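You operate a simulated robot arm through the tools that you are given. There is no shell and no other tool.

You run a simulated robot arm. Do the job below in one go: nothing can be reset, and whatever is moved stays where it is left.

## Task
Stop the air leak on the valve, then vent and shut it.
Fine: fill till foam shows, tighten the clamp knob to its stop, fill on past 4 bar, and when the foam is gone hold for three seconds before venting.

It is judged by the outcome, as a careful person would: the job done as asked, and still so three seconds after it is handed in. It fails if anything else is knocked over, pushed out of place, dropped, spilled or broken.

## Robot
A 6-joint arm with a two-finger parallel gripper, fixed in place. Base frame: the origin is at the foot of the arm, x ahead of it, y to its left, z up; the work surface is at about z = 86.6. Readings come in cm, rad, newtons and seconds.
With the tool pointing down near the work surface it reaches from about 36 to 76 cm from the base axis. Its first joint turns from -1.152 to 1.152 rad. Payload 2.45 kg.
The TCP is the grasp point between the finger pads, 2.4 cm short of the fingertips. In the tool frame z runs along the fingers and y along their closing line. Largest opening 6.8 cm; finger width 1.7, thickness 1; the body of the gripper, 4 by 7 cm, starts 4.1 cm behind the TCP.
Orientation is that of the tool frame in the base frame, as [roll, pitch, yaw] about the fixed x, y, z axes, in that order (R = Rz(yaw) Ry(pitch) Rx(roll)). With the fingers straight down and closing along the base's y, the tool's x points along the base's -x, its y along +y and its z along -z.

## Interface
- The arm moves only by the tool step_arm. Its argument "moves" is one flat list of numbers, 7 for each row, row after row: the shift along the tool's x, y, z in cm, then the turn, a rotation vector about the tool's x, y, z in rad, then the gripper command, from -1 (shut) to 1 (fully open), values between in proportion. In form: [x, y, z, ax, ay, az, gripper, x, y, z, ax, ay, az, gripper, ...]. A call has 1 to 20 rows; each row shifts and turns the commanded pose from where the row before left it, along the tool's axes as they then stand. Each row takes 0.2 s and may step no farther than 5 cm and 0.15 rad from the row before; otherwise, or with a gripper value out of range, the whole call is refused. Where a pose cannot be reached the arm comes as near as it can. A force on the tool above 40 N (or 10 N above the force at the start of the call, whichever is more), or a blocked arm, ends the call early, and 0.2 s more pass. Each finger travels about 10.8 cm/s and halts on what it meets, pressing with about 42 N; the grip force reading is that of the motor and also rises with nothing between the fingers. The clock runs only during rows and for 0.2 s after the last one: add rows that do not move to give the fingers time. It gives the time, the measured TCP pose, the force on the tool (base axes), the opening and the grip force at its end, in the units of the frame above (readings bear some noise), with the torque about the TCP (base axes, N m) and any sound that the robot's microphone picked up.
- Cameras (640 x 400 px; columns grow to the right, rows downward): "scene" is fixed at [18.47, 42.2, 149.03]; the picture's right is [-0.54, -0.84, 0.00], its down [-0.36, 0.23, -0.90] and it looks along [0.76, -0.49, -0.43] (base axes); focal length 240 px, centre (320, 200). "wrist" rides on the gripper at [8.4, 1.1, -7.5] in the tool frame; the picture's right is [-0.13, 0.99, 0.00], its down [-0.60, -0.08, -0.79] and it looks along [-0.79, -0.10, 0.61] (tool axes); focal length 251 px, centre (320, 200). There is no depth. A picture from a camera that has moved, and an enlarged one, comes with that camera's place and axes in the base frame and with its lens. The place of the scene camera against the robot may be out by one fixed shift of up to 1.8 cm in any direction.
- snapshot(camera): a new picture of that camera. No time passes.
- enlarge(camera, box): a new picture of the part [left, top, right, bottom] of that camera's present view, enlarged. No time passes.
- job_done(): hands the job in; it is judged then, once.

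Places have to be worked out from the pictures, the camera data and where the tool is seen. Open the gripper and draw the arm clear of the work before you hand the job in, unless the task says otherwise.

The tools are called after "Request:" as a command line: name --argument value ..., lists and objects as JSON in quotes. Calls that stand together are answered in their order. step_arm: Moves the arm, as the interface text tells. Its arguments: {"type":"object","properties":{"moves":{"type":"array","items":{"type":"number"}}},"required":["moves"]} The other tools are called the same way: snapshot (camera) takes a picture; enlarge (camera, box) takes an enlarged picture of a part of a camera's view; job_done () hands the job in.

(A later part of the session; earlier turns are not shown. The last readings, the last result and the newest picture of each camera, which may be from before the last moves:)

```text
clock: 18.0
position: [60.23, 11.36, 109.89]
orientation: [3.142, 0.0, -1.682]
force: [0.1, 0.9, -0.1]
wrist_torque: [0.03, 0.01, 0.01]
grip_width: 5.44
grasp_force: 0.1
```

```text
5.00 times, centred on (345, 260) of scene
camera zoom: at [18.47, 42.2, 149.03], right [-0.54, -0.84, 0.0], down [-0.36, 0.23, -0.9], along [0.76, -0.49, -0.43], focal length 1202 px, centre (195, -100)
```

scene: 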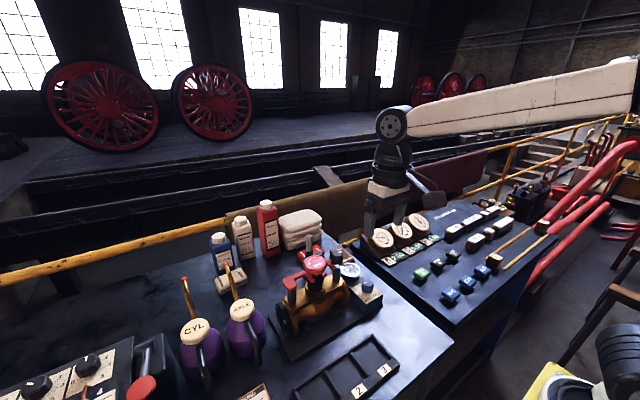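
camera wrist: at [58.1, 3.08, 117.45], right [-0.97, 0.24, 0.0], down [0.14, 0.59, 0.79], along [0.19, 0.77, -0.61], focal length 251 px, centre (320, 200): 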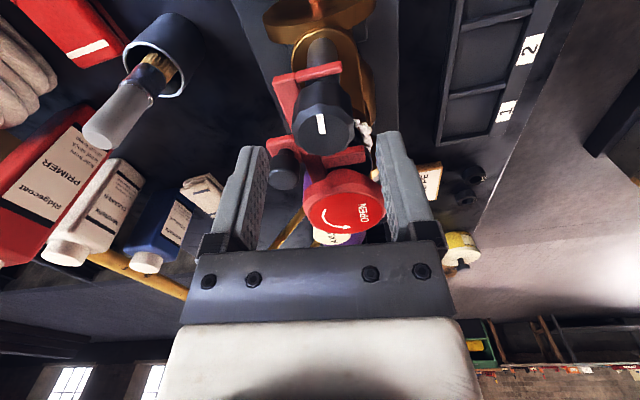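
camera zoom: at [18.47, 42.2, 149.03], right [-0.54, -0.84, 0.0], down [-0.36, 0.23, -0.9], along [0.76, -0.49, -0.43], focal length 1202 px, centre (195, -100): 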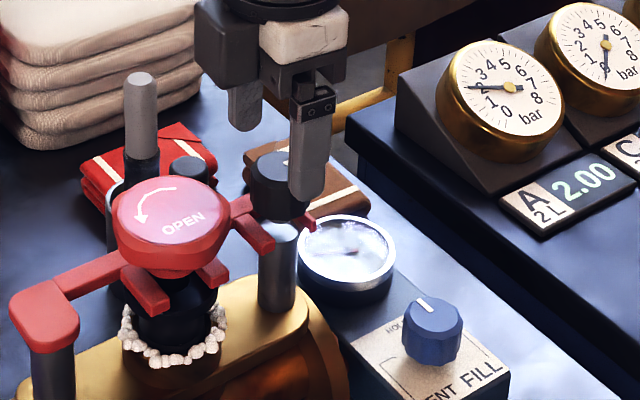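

The view shows the knob about 0.15 cm along tool y and 0.22 cm along tool x from the tool axis, with its top near 106.75. I'll correct that, lower the tips to about 104.8 and look.

Request:
step_arm --moves '[0.2, 0.14, 0.4, 0, 0, 0, 0.6, 0, 0, 0.8, 0, 0, 0, 0.6, 0, 0, 0.8, 0, 0, 0, 0.6, 0, 0, 0.7, 0, 0, 0, 0.6, 0, 0, 0, 0, 0, 0, 0.6]'

Request:
enlarge --camera "wrist" --box '[220, 60, 420, 200]'

Request:
enlarge --camera "scene" --box '[300, 230, 380, 280]'

```text
clock: 19.2
position: [60.07, 11.07, 107.1]
orientation: [-3.141, 0.001, -1.682]
force: [-1.1, 0.5, 0.3]
wrist_torque: [0.0, 0.02, 0.02]
grip_width: 5.44
grasp_force: 0.0
```

```text
2.86 times, centred on (320, 130) of wrist
camera zoom: at [57.98, 2.82, 114.71], right [-0.97, 0.24, 0.0], down [0.15, 0.59, 0.79], along [0.19, 0.77, -0.61], focal length 718 px, centre (320, 400)
```

zoom: 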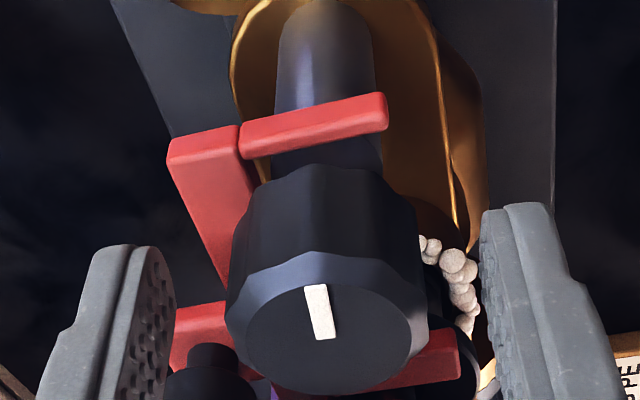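

```text
8.00 times, centred on (340, 255) of scene
camera zoom: at [18.47, 42.2, 149.03], right [-0.54, -0.84, 0.0], down [-0.36, 0.23, -0.9], along [0.76, -0.49, -0.43], focal length 1924 px, centre (160, -240)
```

zoom: 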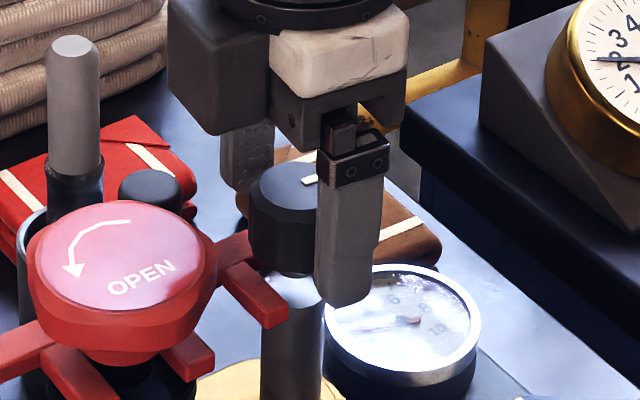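

The fingers straddle the clamp knob cleanly, clear of the prongs. I'll close on it.

Request:
step_arm --moves '[0, 0, 0, 0, 0, 0, 0.1, 0, 0, 0, 0, 0, 0, -1, 0, 0, 0, 0, 0, 0, -1, 0, 0, 0, 0, 0, 0, -1]'

Request:
enlarge --camera "scene" --box '[300, 230, 380, 280]'

```text
clock: 20.2
position: [60.05, 11.13, 107.11]
orientation: [3.138, -0.002, -1.683]
force: [-18.3, 0.2, 3.0]
wrist_torque: [-0.14, -0.06, 0.01]
grip_width: 3.19
grasp_force: 44.8
```

```text
8.00 times, centred on (340, 255) of scene
camera zoom: at [18.4, 42.2, 149.04], right [-0.54, -0.84, 0.0], down [-0.36, 0.23, -0.9], along [0.76, -0.49, -0.43], focal length 1924 px, centre (160, -240)
```

zoom: 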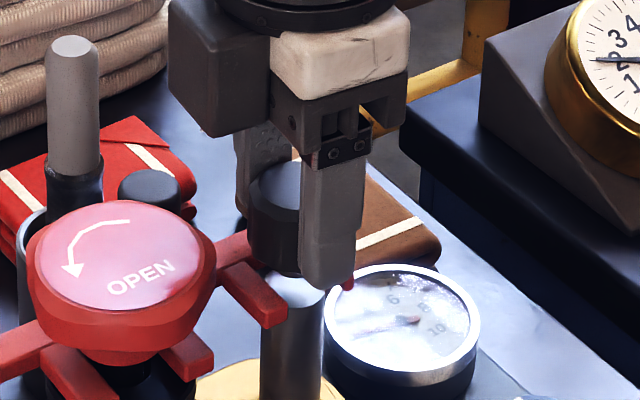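

The grip holds at 3.19 cm with about 18 N along tool +y, so I'll ease that over and start turning clockwise.

Request:
step_arm --moves '[0, 0.11, 0, 0, 0, 0, -1, 0, 0, 0, 0, 0, 0.15, -1, 0, 0, 0, 0, 0, 0.15, -1, 0, 0, 0, 0, 0, 0.15, -1, 0, 0, 0, 0, 0, 0.15, -1, 0, 0, 0, 0, 0, 0.15, -1]'

Request:
enlarge --camera "scene" --box '[290, 230, 380, 290]'

Request:
enlarge --camera "wrist" --box '[220, 60, 420, 200]'

```text
clock: 21.6
position: [60.05, 11.04, 107.11]
orientation: [-3.14, 0.0, -2.436]
force: [-0.8, -9.2, -13.6]
wrist_torque: [-0.04, 0.11, -0.01]
grip_width: 3.19
grasp_force: 44.6
```

```text
6.67 times, centred on (335, 260) of scene
camera zoom: at [18.5, 42.17, 149.04], right [-0.54, -0.84, 0.0], down [-0.36, 0.23, -0.9], along [0.76, -0.49, -0.43], focal length 1603 px, centre (220, -200)
```

zoom: 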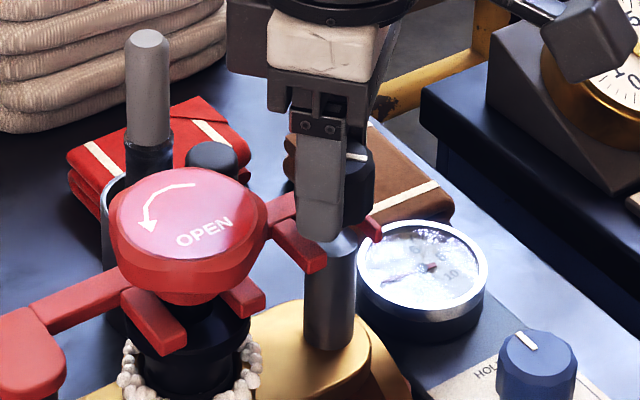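

```text
2.86 times, centred on (320, 130) of wrist
camera zoom: at [52.81, 6.43, 114.72], right [-0.55, 0.84, 0.0], down [0.51, 0.33, 0.79], along [0.66, 0.43, -0.61], focal length 718 px, centre (320, 400)
```

zoom: 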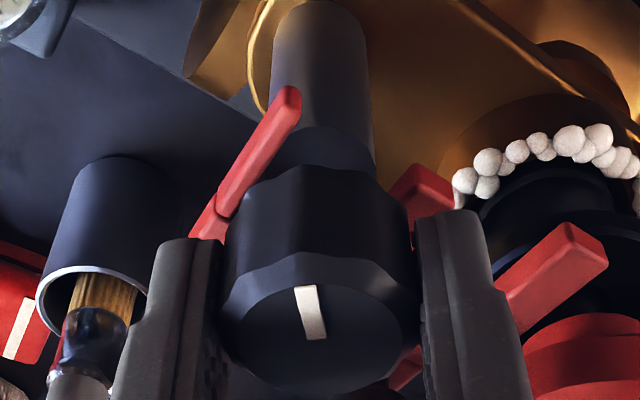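

The knob turns with the fingers and the load is light. I'll keep turning clockwise.

Request:
step_arm --moves '[0, 0, 0, 0, 0, 0.15, -1, 0, 0, 0, 0, 0, 0.15, -1, 0, 0, 0, 0, 0, 0.15, -1, 0, 0, 0, 0, 0, 0.15, -1, 0, 0, 0, 0, 0, 0.15, -1, 0, 0, 0, 0, 0, 0.15, -1]'

Request:
enlarge --camera "scene" --box '[290, 230, 380, 290]'

Request:
enlarge --camera "wrist" --box '[220, 60, 420, 200]'

```text
clock: 23.0
position: [60.0, 10.95, 107.2]
orientation: [-3.14, 0.003, 2.952]
force: [5.8, -24.4, -10.7]
wrist_torque: [0.01, 0.0, 0.82]
grip_width: 3.15
grasp_force: 44.9
```

```text
6.67 times, centred on (335, 260) of scene
camera zoom: at [18.51, 42.12, 149.05], right [-0.54, -0.84, 0.0], down [-0.36, 0.23, -0.9], along [0.76, -0.49, -0.43], focal length 1603 px, centre (220, -200)
```

zoom: 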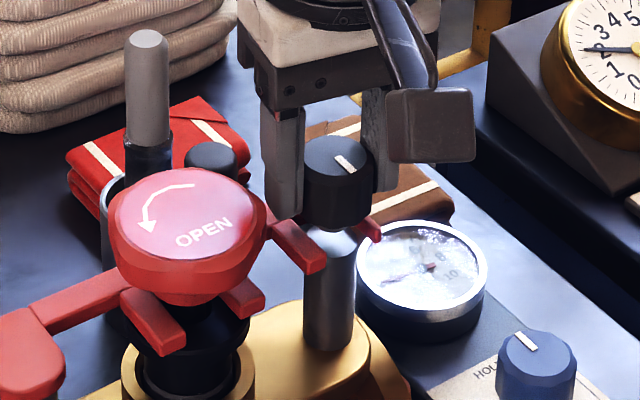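

```text
2.86 times, centred on (320, 130) of wrist
camera zoom: at [51.92, 13.67, 114.74], right [0.31, 0.95, 0.0], down [0.58, -0.19, 0.8], along [0.75, -0.25, -0.61], focal length 718 px, centre (320, 400)
```

zoom: 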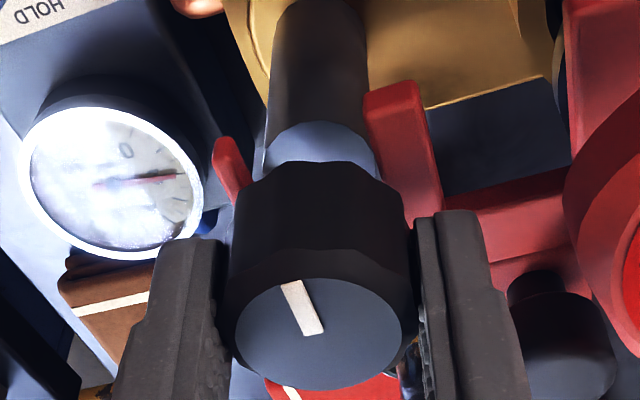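

The foam has gone. The torque jumped to 0.82 N·m and the mark slipped slightly against the fingers, so the knob seems to be at its stop. One small further push will confirm it.

Request:
step_arm --moves '[0, 0, 0, 0, 0, 0.08, -1, 0, 0, 0, 0, 0, 0, -1]'

Request:
enlarge --camera "scene" --box '[290, 230, 380, 290]'

Request:
enlarge --camera "wrist" --box '[220, 60, 420, 200]'

Request:
enlarge --camera "scene" --box '[336, 256, 366, 280]'

```text
clock: 23.6
position: [60.18, 10.92, 107.29]
orientation: [-3.14, 0.002, 2.872]
force: [4.2, -26.8, -3.2]
wrist_torque: [0.18, -0.04, 0.7]
grip_width: 3.18
grasp_force: 44.6
```

```text
6.67 times, centred on (335, 260) of scene
camera zoom: at [18.49, 42.11, 149.06], right [-0.54, -0.84, 0.0], down [-0.36, 0.23, -0.9], along [0.76, -0.49, -0.43], focal length 1603 px, centre (220, -200)
```

zoom: 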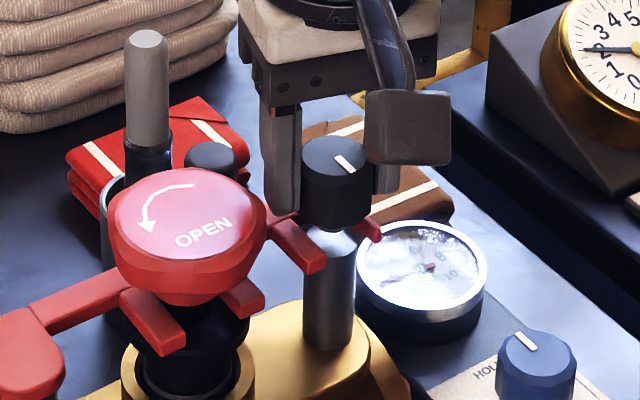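

```text
2.86 times, centred on (320, 130) of wrist
camera zoom: at [52.16, 14.29, 114.77], right [0.39, 0.92, 0.0], down [0.56, -0.24, 0.79], along [0.73, -0.31, -0.61], focal length 718 px, centre (320, 400)
```

zoom: 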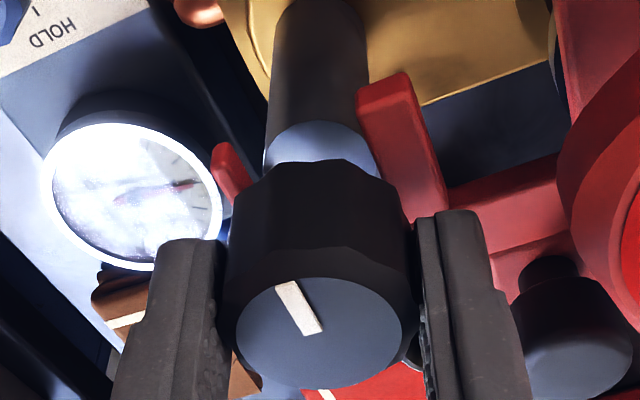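

```text
16.00 times, centred on (351, 268) of scene
camera zoom: at [18.49, 42.11, 149.06], right [-0.54, -0.84, 0.0], down [-0.36, 0.23, -0.9], along [0.76, -0.49, -0.43], focal length 3848 px, centre (-176, -888)
```

zoom: 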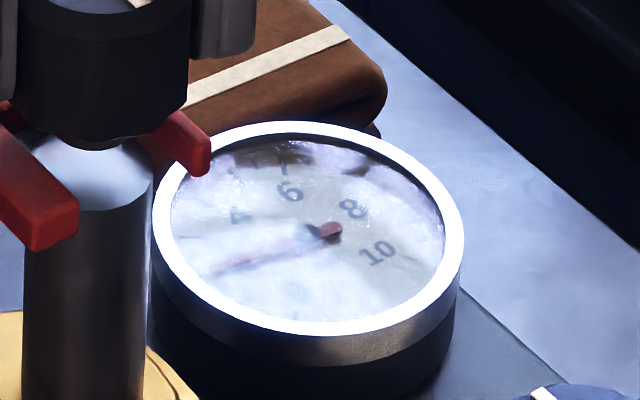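

The knob's mark no longer moves in the scene while the fingers slip, so it is at its stop; the foam is gone and the gauge reads about 2.3 bar. I'll let go, rise and return above the blue knob.

Request:
step_arm --moves '[0, 0, 0, 0, 0, 0, 0.1, 0, 0, 0, 0, 0, 0, 0.4, 0, 0, -1.5, 0, 0, 0, 0.4, 0, 0, -3.5, 0, 0, 0, 0.4, 0, 0, 0, 0, 0, -0.117, 1, 0, 0, 0, 0, 0, -0.117, 1, 1.13, -3.1, 0, 0, 0, 0, 1, 1.13, -3.1, 0, 0, 0, 0, 1, 1.13, -3.1, 0, 0, 0, 0, 1, 0, 0, 4.5, 0, 0, 0, 1, 0, 0, 4.5, 0, 0, 0, 1, 0, 0, 0, 0, 0, 0, 1]'

Request:
snapshot --camera "wrist"

Request:
enlarge --camera "wrist" --box '[240, 60, 400, 160]'

Request:
enlarge --camera "scene" --box '[290, 240, 400, 310]'

```text
clock: 26.2
position: [56.18, 2.16, 103.16]
orientation: [3.141, 0.001, 3.107]
force: [-0.3, 0.4, 0.5]
wrist_torque: [-0.02, -0.01, -0.01]
grip_width: 6.81
grasp_force: 0.0
```

```text
taken
camera wrist: at [47.67, 3.59, 110.77], right [0.16, 0.99, 0.0], down [0.6, -0.1, 0.79], along [0.78, -0.13, -0.61], focal length 251 px, centre (320, 200)
```

wrist: 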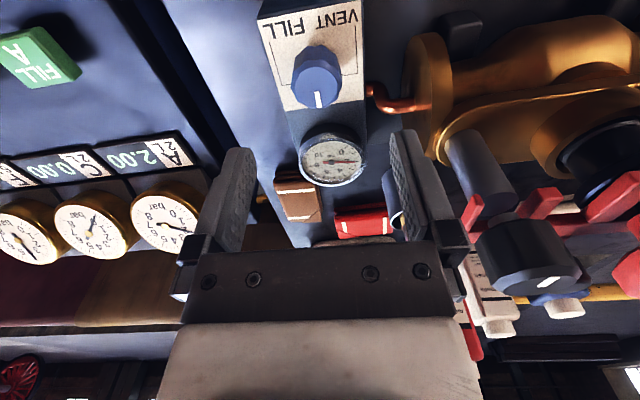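

```text
4.00 times, centred on (320, 110) of wrist
camera zoom: at [47.67, 3.59, 110.77], right [0.16, 0.99, 0.0], down [0.6, -0.1, 0.79], along [0.78, -0.13, -0.61], focal length 1006 px, centre (320, 560)
```

zoom: 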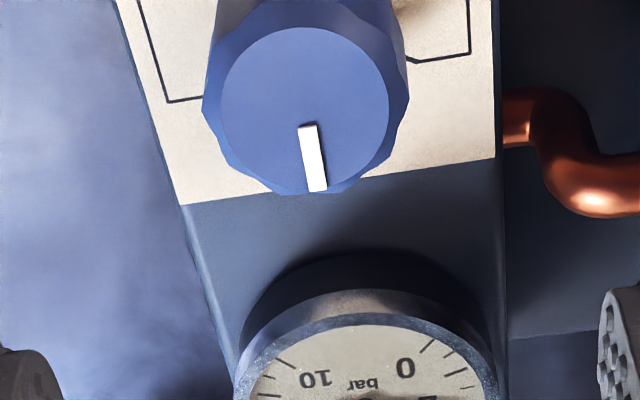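

```text
5.71 times, centred on (345, 275) of scene
camera zoom: at [18.47, 42.2, 149.03], right [-0.54, -0.84, 0.0], down [-0.36, 0.23, -0.9], along [0.76, -0.49, -0.43], focal length 1374 px, centre (177, -229)
```

zoom: 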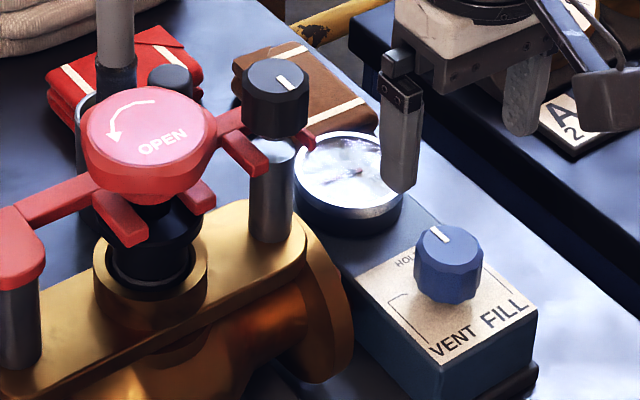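

The foam is gone and the blue mark is at HOLD. I'll check the clamp knob's mark and the gauge up close to be sure the clamp stayed put.

Request:
enlarge --camera "scene" --box '[325, 242, 355, 262]'

Request:
enlarge --camera "wrist" --box '[460, 180, 620, 310]'

Request:
enlarge --camera "wrist" --box '[290, 110, 380, 200]'

```text
16.00 times, centred on (340, 252) of scene
camera zoom: at [18.47, 42.2, 149.03], right [-0.54, -0.84, 0.0], down [-0.36, 0.23, -0.9], along [0.76, -0.49, -0.43], focal length 3848 px, centre (0, -632)
```

zoom: 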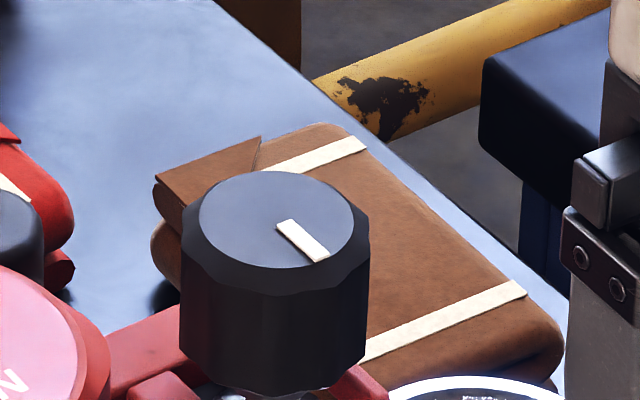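

```text
3.08 times, centred on (540, 245) of wrist
camera zoom: at [47.67, 3.59, 110.77], right [0.16, 0.99, 0.0], down [0.6, -0.1, 0.79], along [0.78, -0.13, -0.61], focal length 774 px, centre (-357, 62)
```

zoom: 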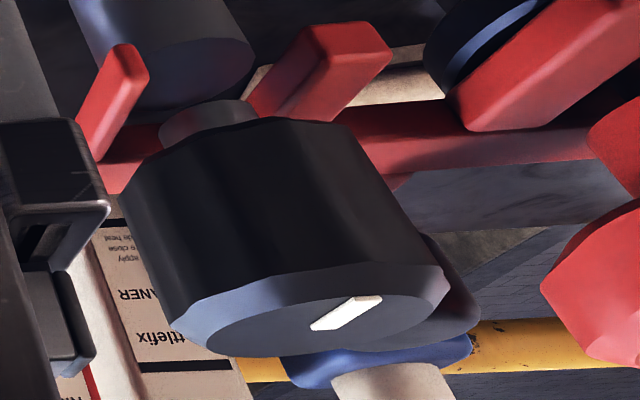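

```text
4.44 times, centred on (335, 155) of wrist
camera zoom: at [47.67, 3.59, 110.77], right [0.16, 0.99, 0.0], down [0.6, -0.1, 0.79], along [0.78, -0.13, -0.61], focal length 1118 px, centre (253, 400)
```

zoom: 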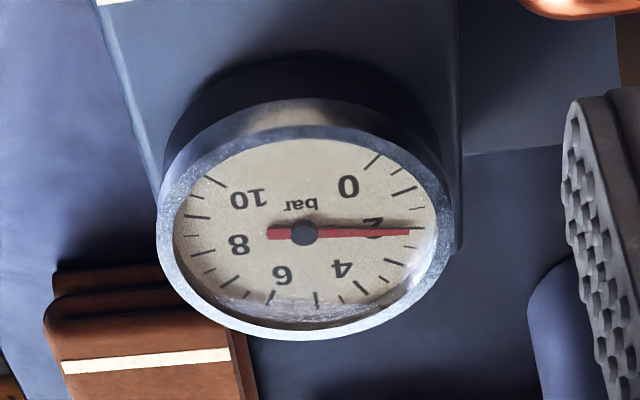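

The clamp mark now points to -x, a clean quarter turn clockwise from its start, and the gauge reads 2.0 bar. I'll go down on the blue knob again at (56.26, 1.91) and grip it.

Request:
step_arm --moves '[-0.24, -0.28, 1.0, 0, 0, 0, 1, 0, 0, 2.0, 0, 0, 0, 1, 0, 0, 2.0, 0, 0, 0, 1, 0, 0, 1.6, 0, 0, 0, 1, 0, 0, 1.2, 0, 0, 0, 1, 0, 0, 0, 0, 0, 0, 1, 0, 0, 0, 0, 0, 0, 0, 0, 0, 0, 0, 0, 0, -1, 0, 0, 0, 0, 0, 0, -1, 0, 0, 0, 0, 0, 0, -1]'

Request:
snapshot --camera "wrist"

Request:
enlarge --camera "scene" --box '[336, 256, 366, 280]'

Request:
enlarge --camera "scene" --box '[290, 240, 400, 310]'

```text
clock: 28.4
position: [56.38, 1.93, 95.37]
orientation: [-3.141, 0.001, 3.108]
force: [1.1, 29.1, -9.1]
wrist_torque: [0.66, -0.51, -0.02]
grip_width: 3.37
grasp_force: 45.1
```

```text
taken
camera wrist: at [47.93, 3.28, 102.94], right [0.16, 0.99, 0.0], down [0.6, -0.1, 0.79], along [0.78, -0.13, -0.61], focal length 251 px, centre (320, 200)
```

wrist: 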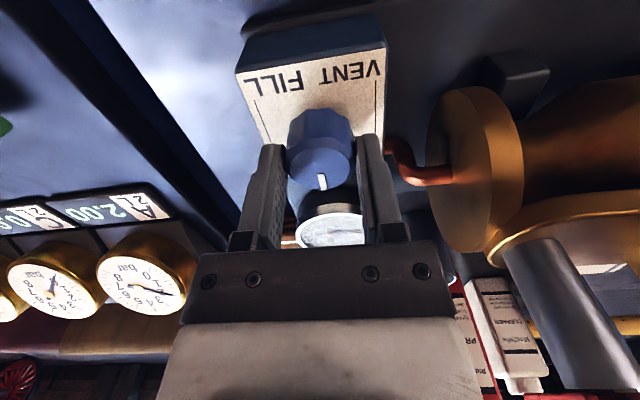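

```text
16.00 times, centred on (351, 268) of scene
camera zoom: at [18.48, 42.28, 149.01], right [-0.54, -0.84, 0.0], down [-0.36, 0.23, -0.9], along [0.76, -0.49, -0.43], focal length 3848 px, centre (-176, -888)
```

zoom: 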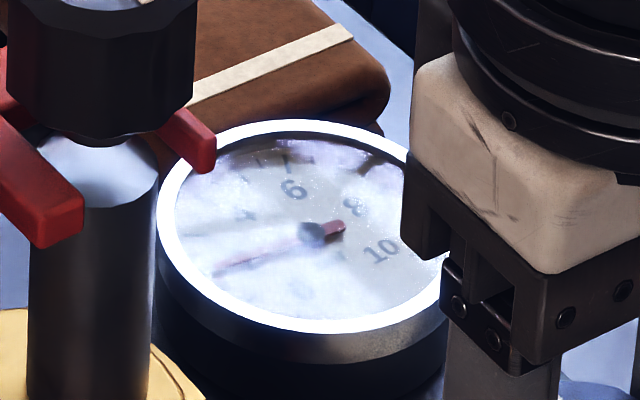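

```text
5.71 times, centred on (345, 275) of scene
camera zoom: at [18.48, 42.28, 149.01], right [-0.54, -0.84, 0.0], down [-0.36, 0.23, -0.9], along [0.76, -0.49, -0.43], focal length 1374 px, centre (177, -229)
```

zoom: 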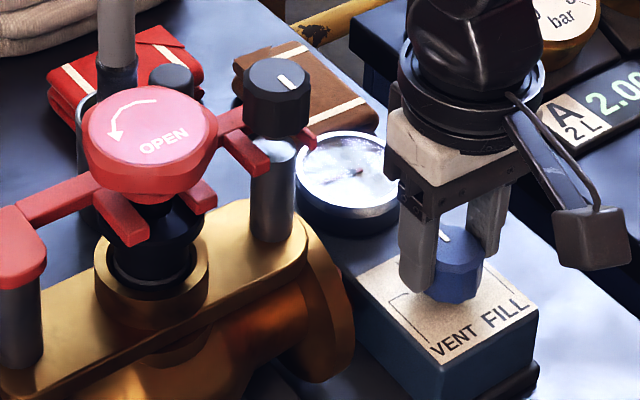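

The gauge is unchanged since tightening, so nothing leaks. There is 29 N of side load, so I'll ease tool y by 0.2 cm and turn clockwise towards FILL, stopping just short.

Request:
step_arm --moves '[0, 0.1, 0, 0, 0, 0, -1, 0, 0.09, 0, 0, 0, 0, -1, 0, 0, 0, 0, 0, 0.15, -1, 0, 0, 0, 0, 0, 0.15, -1, 0, 0, 0, 0, 0, 0.15, -1, 0, 0, 0, 0, 0, 0.15, -1]'

Request:
enlarge --camera "scene" --box '[336, 256, 366, 280]'

Request:
enlarge --camera "scene" --box '[290, 240, 400, 310]'

```text
clock: 29.8
position: [56.41, 1.93, 95.24]
orientation: [-3.139, -0.004, 2.503]
force: [-17.0, 12.4, 1.7]
wrist_torque: [0.45, 0.56, -0.03]
grip_width: 3.37
grasp_force: 45.0
```

```text
16.00 times, centred on (351, 268) of scene
camera zoom: at [18.42, 42.23, 149.03], right [-0.54, -0.84, 0.0], down [-0.36, 0.23, -0.9], along [0.76, -0.49, -0.43], focal length 3848 px, centre (-176, -888)
```

zoom: 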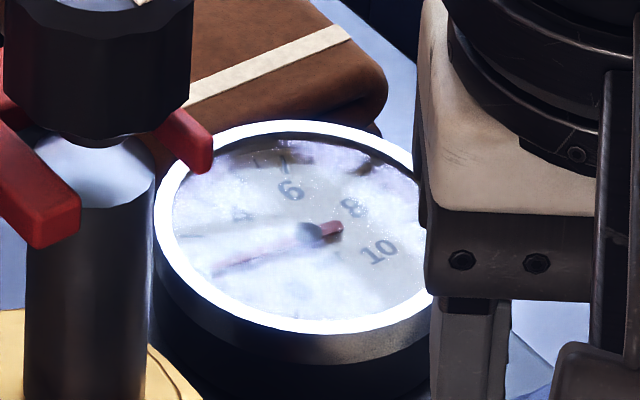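

```text
5.71 times, centred on (345, 275) of scene
camera zoom: at [18.42, 42.23, 149.03], right [-0.54, -0.84, 0.0], down [-0.36, 0.23, -0.9], along [0.76, -0.49, -0.43], focal length 1374 px, centre (177, -229)
```

zoom: 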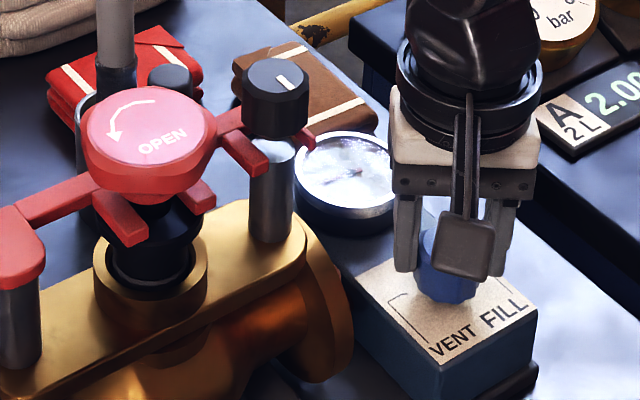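

Still 2.0 bar. I'll turn one more small step towards FILL and read the gauge.

Request:
step_arm --moves '[0, 0, 0, 0, 0, 0.12, -1]'

Request:
enlarge --camera "scene" --box '[336, 256, 366, 280]'

```text
clock: 30.2
position: [56.36, 1.89, 95.4]
orientation: [-3.14, -0.001, 2.385]
force: [-15.0, 9.1, 1.9]
wrist_torque: [0.76, 1.11, -0.01]
grip_width: 3.37
grasp_force: 44.7
```

```text
16.00 times, centred on (351, 268) of scene
camera zoom: at [18.42, 42.22, 149.03], right [-0.54, -0.84, 0.0], down [-0.36, 0.23, -0.9], along [0.76, -0.49, -0.43], focal length 3848 px, centre (-176, -888)
```

zoom: 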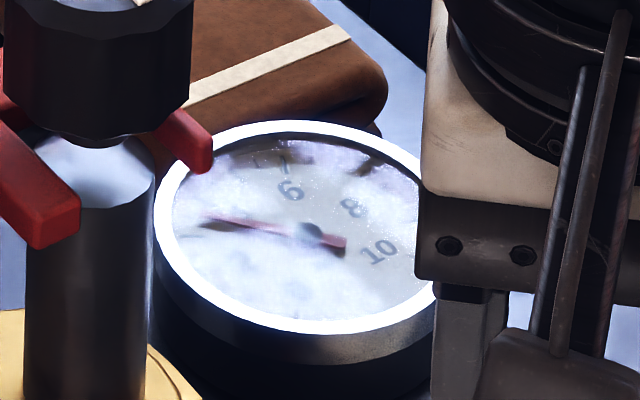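

The gauge is rising, now about 3.5 bar at this knob position. I'll hold it there for one more row and then turn straight back to HOLD, which should land near 5 bar.

Request:
step_arm --moves '[0, 0, 0, 0, 0, 0, -1, 0, 0, 0, 0, 0, -0.15, -1, 0, 0, 0, 0, 0, -0.15, -1, 0, 0, 0, 0, 0, -0.15, -1, 0, 0, 0, 0, 0, -0.15, -1, 0, 0, 0, 0, 0, -0.12, -1]'

Request:
enlarge --camera "scene" --box '[336, 256, 366, 280]'

Request:
enlarge --camera "scene" --box '[290, 240, 400, 310]'

Request:
snapshot --camera "wrist"

```text
clock: 31.6
position: [56.48, 1.91, 95.29]
orientation: [3.141, -0.004, 3.108]
force: [-19.2, 5.0, 0.6]
wrist_torque: [0.23, -0.2, 0.02]
grip_width: 3.36
grasp_force: 44.9
```

```text
16.00 times, centred on (351, 268) of scene
camera zoom: at [18.41, 42.21, 149.04], right [-0.54, -0.84, 0.0], down [-0.36, 0.23, -0.9], along [0.76, -0.49, -0.43], focal length 3848 px, centre (-176, -888)
```

zoom: 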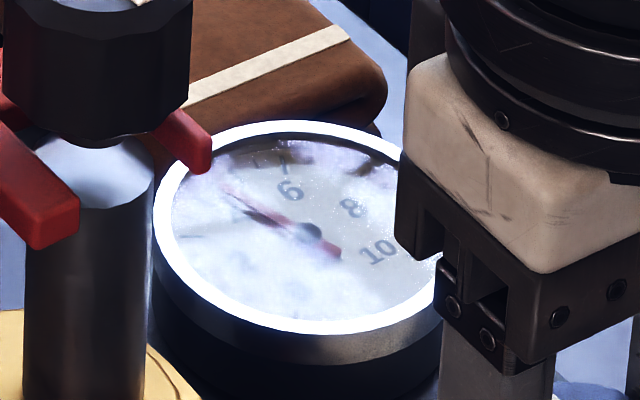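

```text
5.71 times, centred on (345, 275) of scene
camera zoom: at [18.41, 42.21, 149.04], right [-0.54, -0.84, 0.0], down [-0.36, 0.23, -0.9], along [0.76, -0.49, -0.43], focal length 1374 px, centre (177, -229)
```

zoom: 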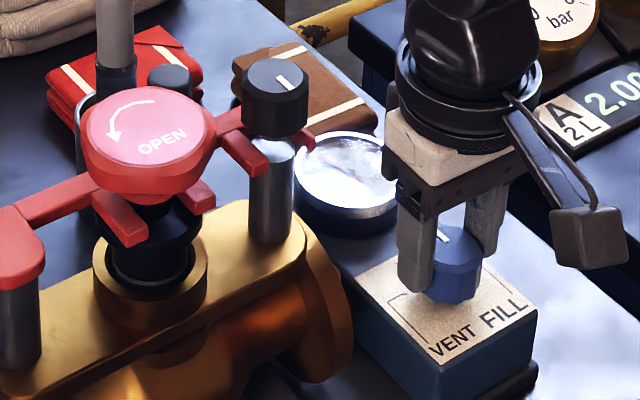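

```text
taken
camera wrist: at [47.98, 3.28, 102.97], right [0.16, 0.99, 0.0], down [0.6, -0.1, 0.79], along [0.78, -0.13, -0.61], focal length 251 px, centre (320, 200)
```

wrist: 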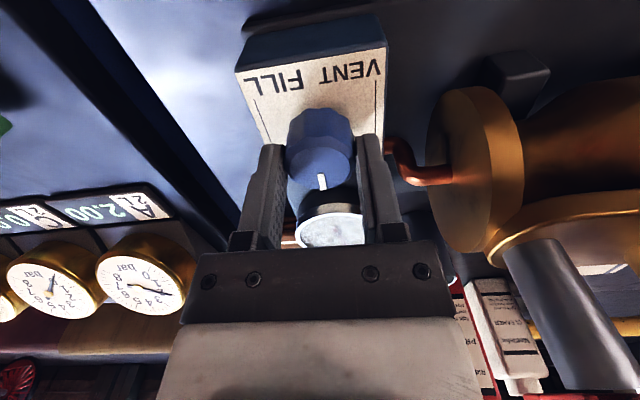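

The gauge reads about 4.7 bar at HOLD and no foam is visible at the gland. I'll hold still for over three seconds and watch that the pressure stays.

Request:
step_arm --moves '[0, 0, 0, 0, 0, 0, -1, 0, 0, 0, 0, 0, 0, -1, 0, 0, 0, 0, 0, 0, -1, 0, 0, 0, 0, 0, 0, -1, 0, 0, 0, 0, 0, 0, -1, 0, 0, 0, 0, 0, 0, -1, 0, 0, 0, 0, 0, 0, -1, 0, 0, 0, 0, 0, 0, -1, 0, 0, 0, 0, 0, 0, -1, 0, 0, 0, 0, 0, 0, -1, 0, 0, 0, 0, 0, 0, -1, 0, 0, 0, 0, 0, 0, -1, 0, 0, 0, 0, 0, 0, -1, 0, 0, 0, 0, 0, 0, -1, 0, 0, 0, 0, 0, 0, -1, 0, 0, 0, 0, 0, 0, -1, 0, 0, 0, 0, 0, 0, -1, 0, 0, 0, 0, 0, 0, -1, 0, 0, 0, 0, 0, 0, -1, 0, 0, 0, 0, 0, 0, -1]'

Request:
enlarge --camera "scene" --box '[336, 256, 366, 280]'

Request:
enlarge --camera "scene" --box '[284, 252, 344, 292]'

```text
clock: 35.8
position: [56.49, 1.89, 95.41]
orientation: [3.141, -0.004, 3.105]
force: [-17.8, -6.2, -1.4]
wrist_torque: [-0.07, 0.34, 0.01]
grip_width: 3.37
grasp_force: 44.6
```

```text
16.00 times, centred on (351, 268) of scene
camera zoom: at [18.42, 42.18, 149.05], right [-0.54, -0.84, 0.0], down [-0.36, 0.23, -0.9], along [0.76, -0.49, -0.43], focal length 3848 px, centre (-176, -888)
```

zoom: 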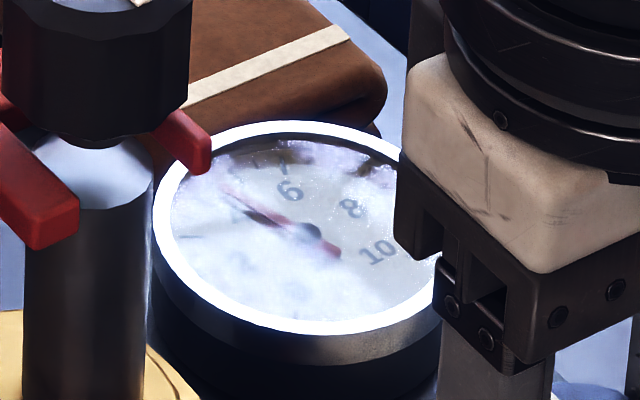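

```text
10.00 times, centred on (314, 272) of scene
camera zoom: at [18.42, 42.18, 149.05], right [-0.54, -0.84, 0.0], down [-0.36, 0.23, -0.9], along [0.76, -0.49, -0.43], focal length 2405 px, centre (380, -520)
```

zoom: 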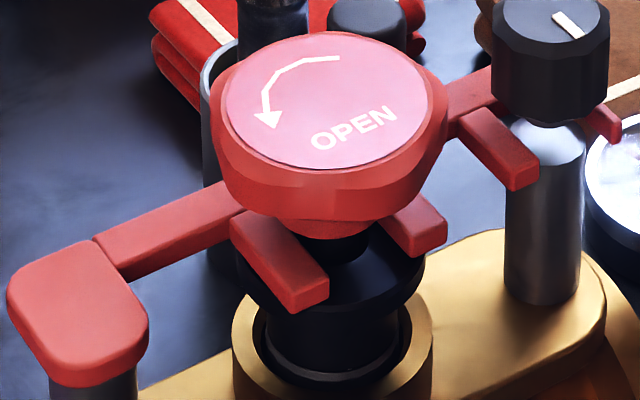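

The pressure held at about 4.7 bar for over four seconds with no foam. I'll now turn the blue knob counterclockwise to VENT.

Request:
step_arm --moves '[0, 0, 0, 0, 0, -0.15, -1, 0, 0, 0, 0, 0, -0.15, -1, 0, 0, 0, 0, 0, -0.15, -1, 0, 0, 0, 0, 0, -0.15, -1, 0, 0, 0, 0, 0, -0.15, -1, 0, 0, 0, 0, 0, -0.15, -1, 0, 0, 0, 0, 0, -0.15, -1, 0, 0, 0, 0, 0, -0.03, -1, 0, 0, 0, 0, 0, 0, -1, 0, 0, 0, 0, 0, 0, -1]'

Request:
enlarge --camera "scene" --box '[336, 256, 366, 280]'

Request:
enlarge --camera "scene" --box '[290, 240, 400, 310]'

Request:
enlarge --camera "wrist" --box '[160, 60, 420, 240]'

```text
clock: 38.0
position: [56.36, 2.0, 95.42]
orientation: [3.14, -0.003, -2.099]
force: [-19.5, 8.7, 0.4]
wrist_torque: [0.05, 0.38, -0.03]
grip_width: 3.34
grasp_force: 45.1
```

```text
16.00 times, centred on (351, 268) of scene
camera zoom: at [18.41, 42.22, 149.03], right [-0.54, -0.84, 0.0], down [-0.36, 0.23, -0.9], along [0.76, -0.49, -0.43], focal length 3848 px, centre (-176, -888)
```

zoom: 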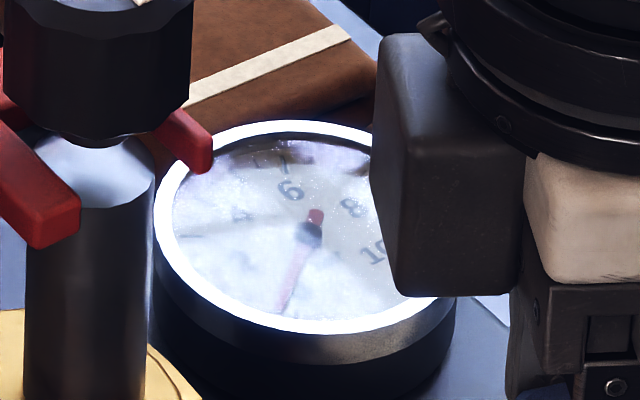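

```text
5.71 times, centred on (345, 275) of scene
camera zoom: at [18.41, 42.22, 149.03], right [-0.54, -0.84, 0.0], down [-0.36, 0.23, -0.9], along [0.76, -0.49, -0.43], focal length 1374 px, centre (177, -229)
```

zoom: 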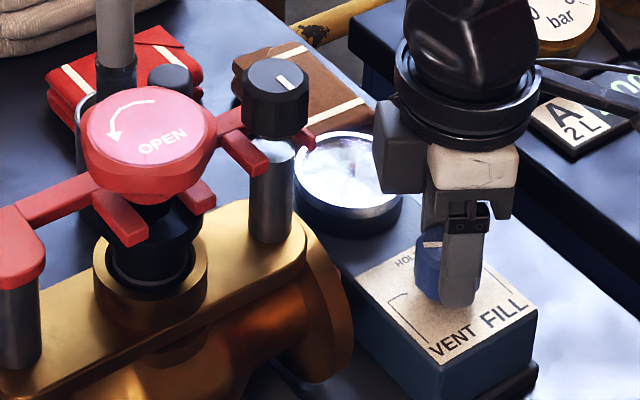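

```text
2.22 times, centred on (290, 150) of wrist
camera zoom: at [51.17, -4.74, 102.96], right [-0.79, 0.61, 0.0], down [0.37, 0.48, 0.79], along [0.48, 0.63, -0.61], focal length 559 px, centre (387, 311)
```

zoom: 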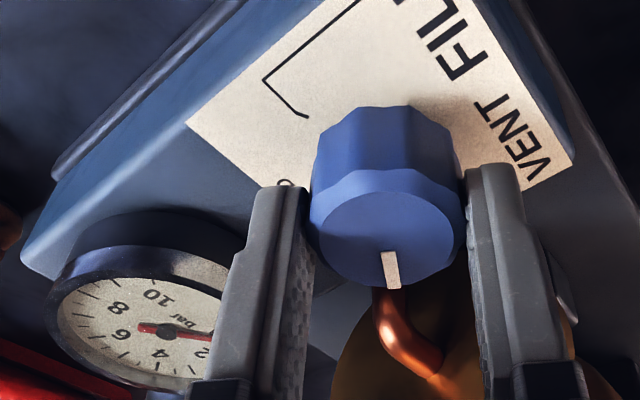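

The gauge has fallen to about 0.5 bar and is still dropping with the knob on VENT. I'll release the knob, rise and swing over to view the red handwheel, which has to be turned shut against its OPEN arrow.

Request:
step_arm --moves '[0, 0, 0, 0, 0, 0, -1, 0, 0, 0, 0, 0, 0, -1, 0, 0, 0, 0, 0, 0, 0.1, 0, 0, 0, 0, 0, 0, 1, 0, 0, -2.0, 0, 0, 0, 1, 0, 0, -4.5, 0, 0, 0.15, 1, 0, 0, -4.5, 0, 0, 0.15, 1, 0, 0, -4.5, 0, 0, 0.15, 1, 0, 0, -3, 0, 0, 0.15, 1, 0, 0, 0, 0, 0, 0.15, 1, 0, 0, 0, 0, 0, 0.15, 1, 0, 0, 0, 0, 0, 0.15, 1, 0, 0, 0, 0, 0, 0.03, 1]'

Request:
enlarge --camera "scene" --box '[290, 240, 400, 310]'

Request:
snapshot --camera "wrist"

Request:
enlarge --camera "scene" --box '[336, 256, 366, 280]'

```text
clock: 40.8
position: [56.7, 2.01, 113.9]
orientation: [-3.141, 0.0, 3.104]
force: [-1.1, 0.1, 0.5]
wrist_torque: [0.02, 0.04, 0.0]
grip_width: 6.83
grasp_force: 0.1
```

```text
5.71 times, centred on (345, 275) of scene
camera zoom: at [18.47, 42.2, 149.03], right [-0.54, -0.84, 0.0], down [-0.36, 0.23, -0.9], along [0.76, -0.49, -0.43], focal length 1374 px, centre (177, -229)
```

zoom: 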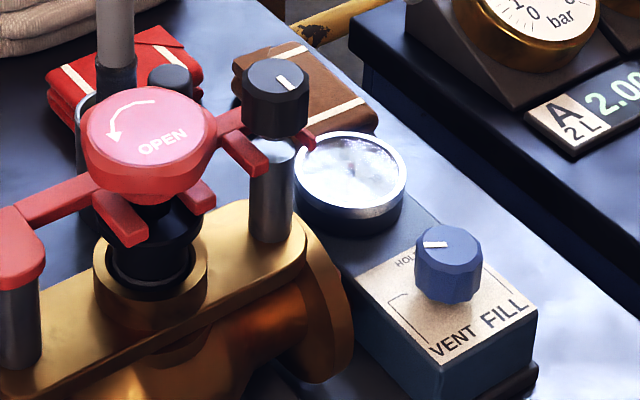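

```text
taken
camera wrist: at [48.13, 3.39, 121.42], right [0.17, 0.99, 0.0], down [0.6, -0.1, 0.79], along [0.78, -0.13, -0.61], focal length 251 px, centre (320, 200)
```

wrist: 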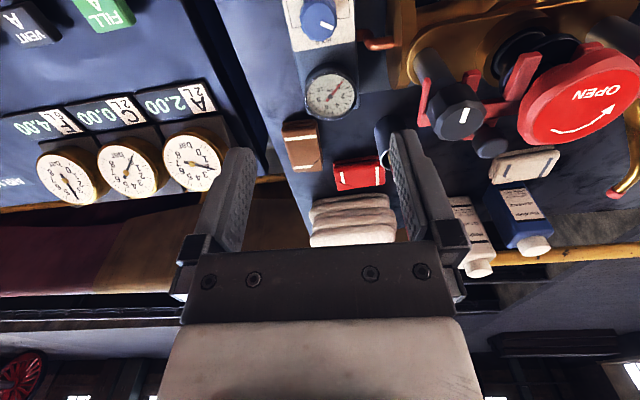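

```text
16.00 times, centred on (351, 268) of scene
camera zoom: at [18.47, 42.2, 149.03], right [-0.54, -0.84, 0.0], down [-0.36, 0.23, -0.9], along [0.76, -0.49, -0.43], focal length 3848 px, centre (-176, -888)
```

zoom: 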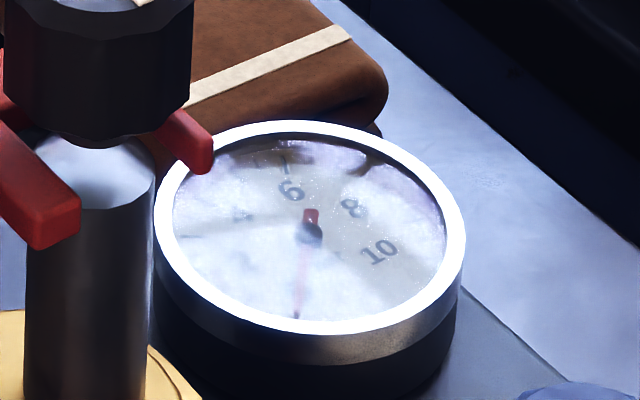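

The gauge is back at 0 and the blue knob's mark is at VENT. I'll move over the handwheel for a close look.

Request:
step_arm --moves '[0, 0, -2.0, 0, 0, 0, 1, -0.72, 4.07, 0, 0, 0, 0, 1, -0.72, 4.07, 0, 0, 0, 0, 1, -0.72, 4.07, 0, 0, 0, 0, 1, -0.72, 4.07, 0, 0, 0, 0, 1, 0, 0, 0, 0, 0, 0, 1]'

Request:
snapshot --camera "wrist"

Request:
enlarge --camera "wrist" --box '[220, 20, 420, 160]'

Request:
enlarge --camera "scene" --box '[280, 230, 350, 290]'

```text
clock: 42.2
position: [60.34, 18.33, 115.94]
orientation: [-3.141, 0.001, 3.105]
force: [-0.6, -0.2, 0.4]
wrist_torque: [0.01, -0.05, 0.01]
grip_width: 6.83
grasp_force: 0.1
```

```text
taken
camera wrist: at [51.67, 19.67, 123.5], right [0.16, 0.99, 0.0], down [0.6, -0.1, 0.79], along [0.78, -0.13, -0.61], focal length 251 px, centre (320, 200)
```

wrist: 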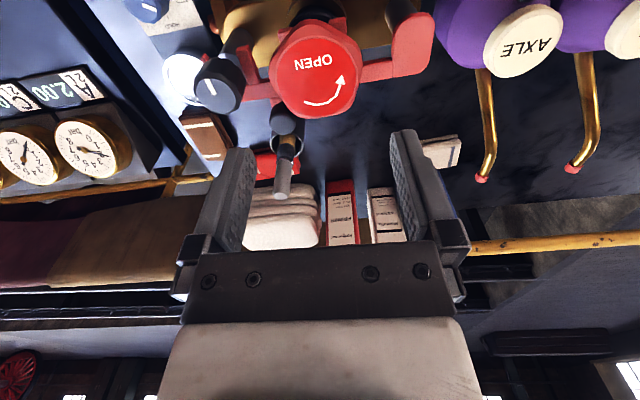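

```text
2.86 times, centred on (320, 90) of wrist
camera zoom: at [51.67, 19.67, 123.5], right [0.16, 0.99, 0.0], down [0.6, -0.1, 0.79], along [0.78, -0.13, -0.61], focal length 718 px, centre (320, 514)
```

zoom: 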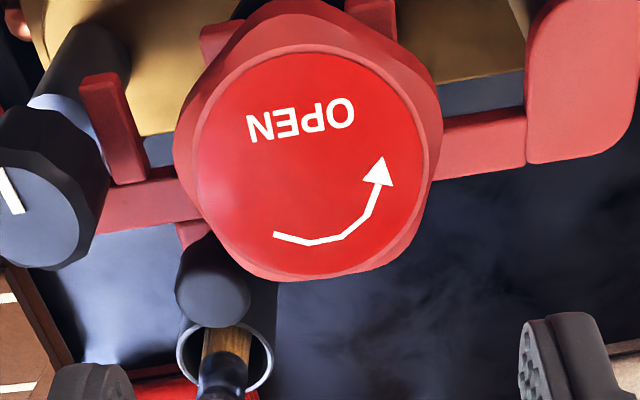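

```text
6.67 times, centred on (315, 260) of scene
camera zoom: at [18.46, 42.2, 149.03], right [-0.54, -0.84, 0.0], down [-0.36, 0.23, -0.9], along [0.76, -0.49, -0.43], focal length 1603 px, centre (353, -200)
```

zoom: 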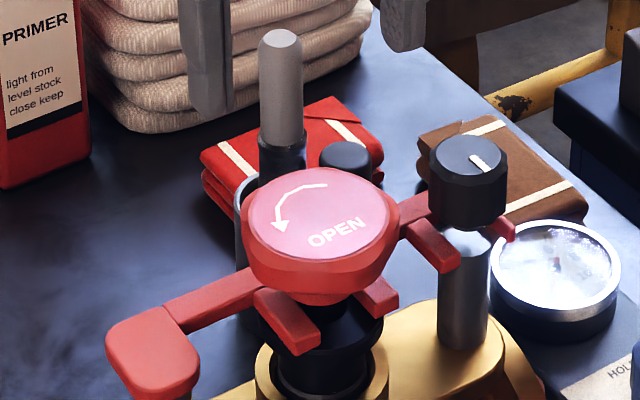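

The handwheel's top centre works out to (59.7, 18.15, 107.0). It is lobed and about 6.1 to 6.5 cm across, against my 6.8 cm opening, and the dark bridge handle stands close by at about (63, 14.8). I'll zoom in on its outline to choose the grip direction.

Request:
enlarge --camera "wrist" --box '[255, 5, 375, 130]'

Request:
enlarge --camera "scene" --box '[298, 250, 334, 276]'

```text
3.20 times, centred on (315, 68) of wrist
camera zoom: at [51.67, 19.67, 123.5], right [0.16, 0.99, 0.0], down [0.6, -0.1, 0.79], along [0.78, -0.13, -0.61], focal length 805 px, centre (336, 624)
```

zoom: 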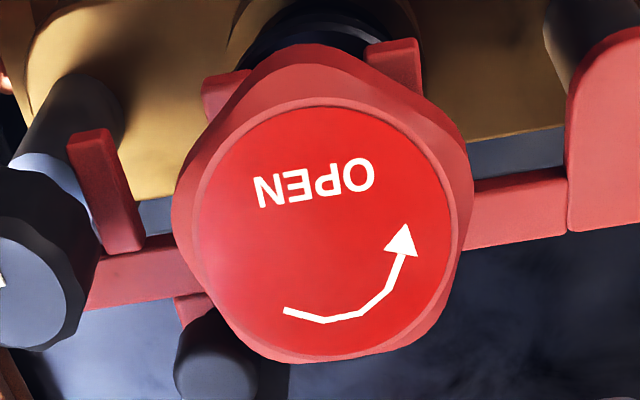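

```text
15.38 times, centred on (316, 263) of scene
camera zoom: at [18.46, 42.2, 149.03], right [-0.54, -0.84, 0.0], down [-0.36, 0.23, -0.9], along [0.76, -0.49, -0.43], focal length 3700 px, centre (382, -769)
```

zoom: 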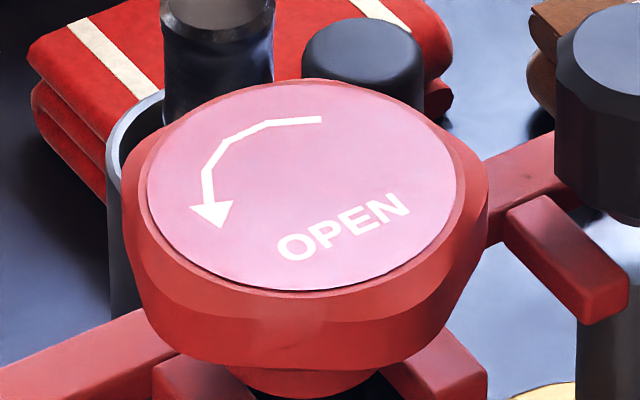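

The wheel has five lobes, and gripping near the y direction, slightly counterclockwise, keeps both fingers off the bridge handle. I'll centre over it and lower the tips to just above its top to check clearance.

Request:
step_arm --moves '[0.3, -0.13, 0, 0, 0, 0, 1, 0, 0, 1.5, 0, 0, -0.11, 1, 0, 0, 1.5, 0, 0, -0.11, 1, 0, 0, 1.5, 0, 0, 0, 1, 0, 0, 1.0, 0, 0, 0, 1, 0, 0, 0, 0, 0, 0, 1]'

Request:
snapshot --camera "wrist"

Request:
enlarge --camera "wrist" --box '[220, 50, 420, 180]'

Request:
enlarge --camera "scene" --box '[280, 220, 360, 280]'

```text
clock: 43.6
position: [59.87, 17.93, 110.32]
orientation: [3.14, 0.0, -2.957]
force: [0.3, 0.7, -0.6]
wrist_torque: [-0.02, 0.01, -0.02]
grip_width: 6.8
grasp_force: 0.1
```

```text
taken
camera wrist: at [51.23, 17.53, 117.87], right [-0.05, 1.0, 0.0], down [0.61, 0.03, 0.79], along [0.79, 0.04, -0.61], focal length 251 px, centre (320, 200)
```

wrist: 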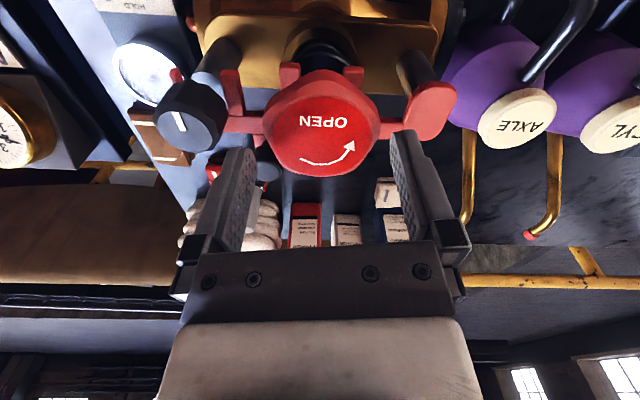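

```text
3.08 times, centred on (320, 115) of wrist
camera zoom: at [51.23, 17.53, 117.87], right [-0.05, 1.0, 0.0], down [0.61, 0.03, 0.79], along [0.79, 0.04, -0.61], focal length 774 px, centre (320, 462)
```

zoom: 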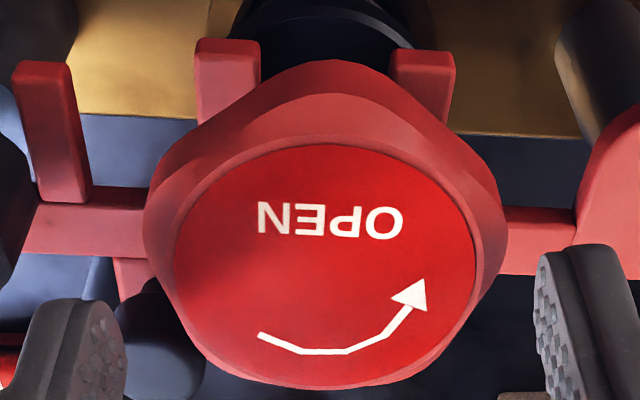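

```text
6.67 times, centred on (320, 250) of scene
camera zoom: at [18.47, 42.2, 149.03], right [-0.54, -0.84, 0.0], down [-0.36, 0.23, -0.9], along [0.76, -0.49, -0.43], focal length 1603 px, centre (320, -133)
```

zoom: 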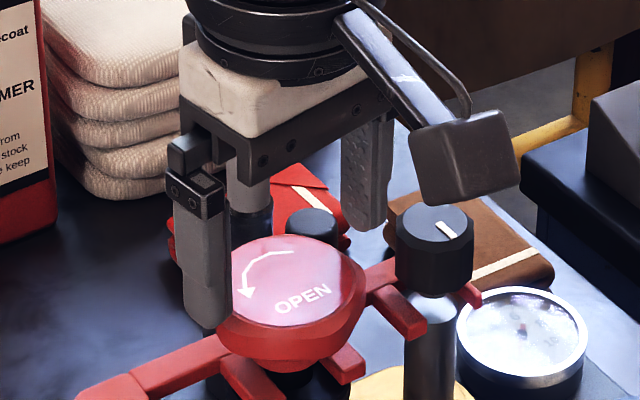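

The wheel is centred to within 0.1 cm and its silhouette is about 6.4 cm wide between 6.8 cm of opening. I'll lower slowly in small steps so that any touch stops the motion early.

Request:
step_arm --moves '[0, 0.07, 0.5, 0, 0, 0, 1, 0, 0, 0.5, 0, 0, 0, 1, 0, 0, 0.3, 0, 0, 0, 1, 0, 0, 0.2, 0, 0, 0, 1, 0, 0, 0.2, 0, 0, 0, 1, 0, 0, 0, 0, 0, 0, 1]'

Request:
enlarge --camera "wrist" --box '[200, 60, 440, 210]'

Request:
enlarge --camera "scene" --box '[290, 235, 350, 280]'

```text
clock: 45.0
position: [59.7, 17.98, 108.64]
orientation: [3.141, 0.0, -2.959]
force: [-0.1, 0.2, -0.6]
wrist_torque: [-0.03, 0.02, 0.01]
grip_width: 6.8
grasp_force: 0.1
```

```text
2.67 times, centred on (320, 135) of wrist
camera zoom: at [51.08, 17.55, 116.2], right [-0.05, 1.0, 0.0], down [0.61, 0.03, 0.79], along [0.79, 0.04, -0.61], focal length 670 px, centre (320, 373)
```

zoom: 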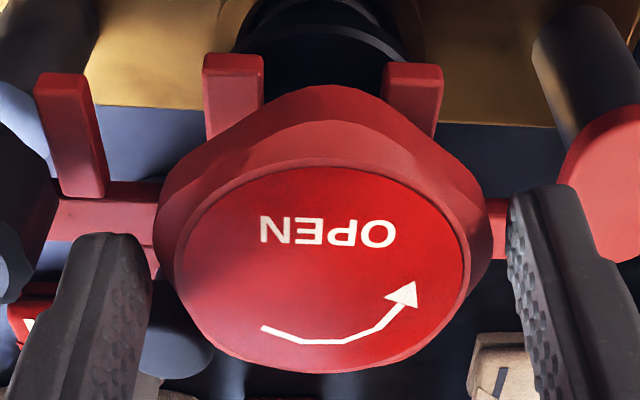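

```text
8.89 times, centred on (320, 258) of scene
camera zoom: at [18.47, 42.2, 149.03], right [-0.54, -0.84, 0.0], down [-0.36, 0.23, -0.9], along [0.76, -0.49, -0.43], focal length 2138 px, centre (320, -311)
```

zoom: 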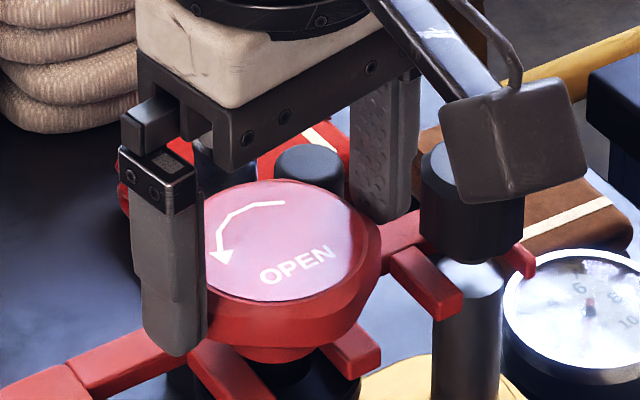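

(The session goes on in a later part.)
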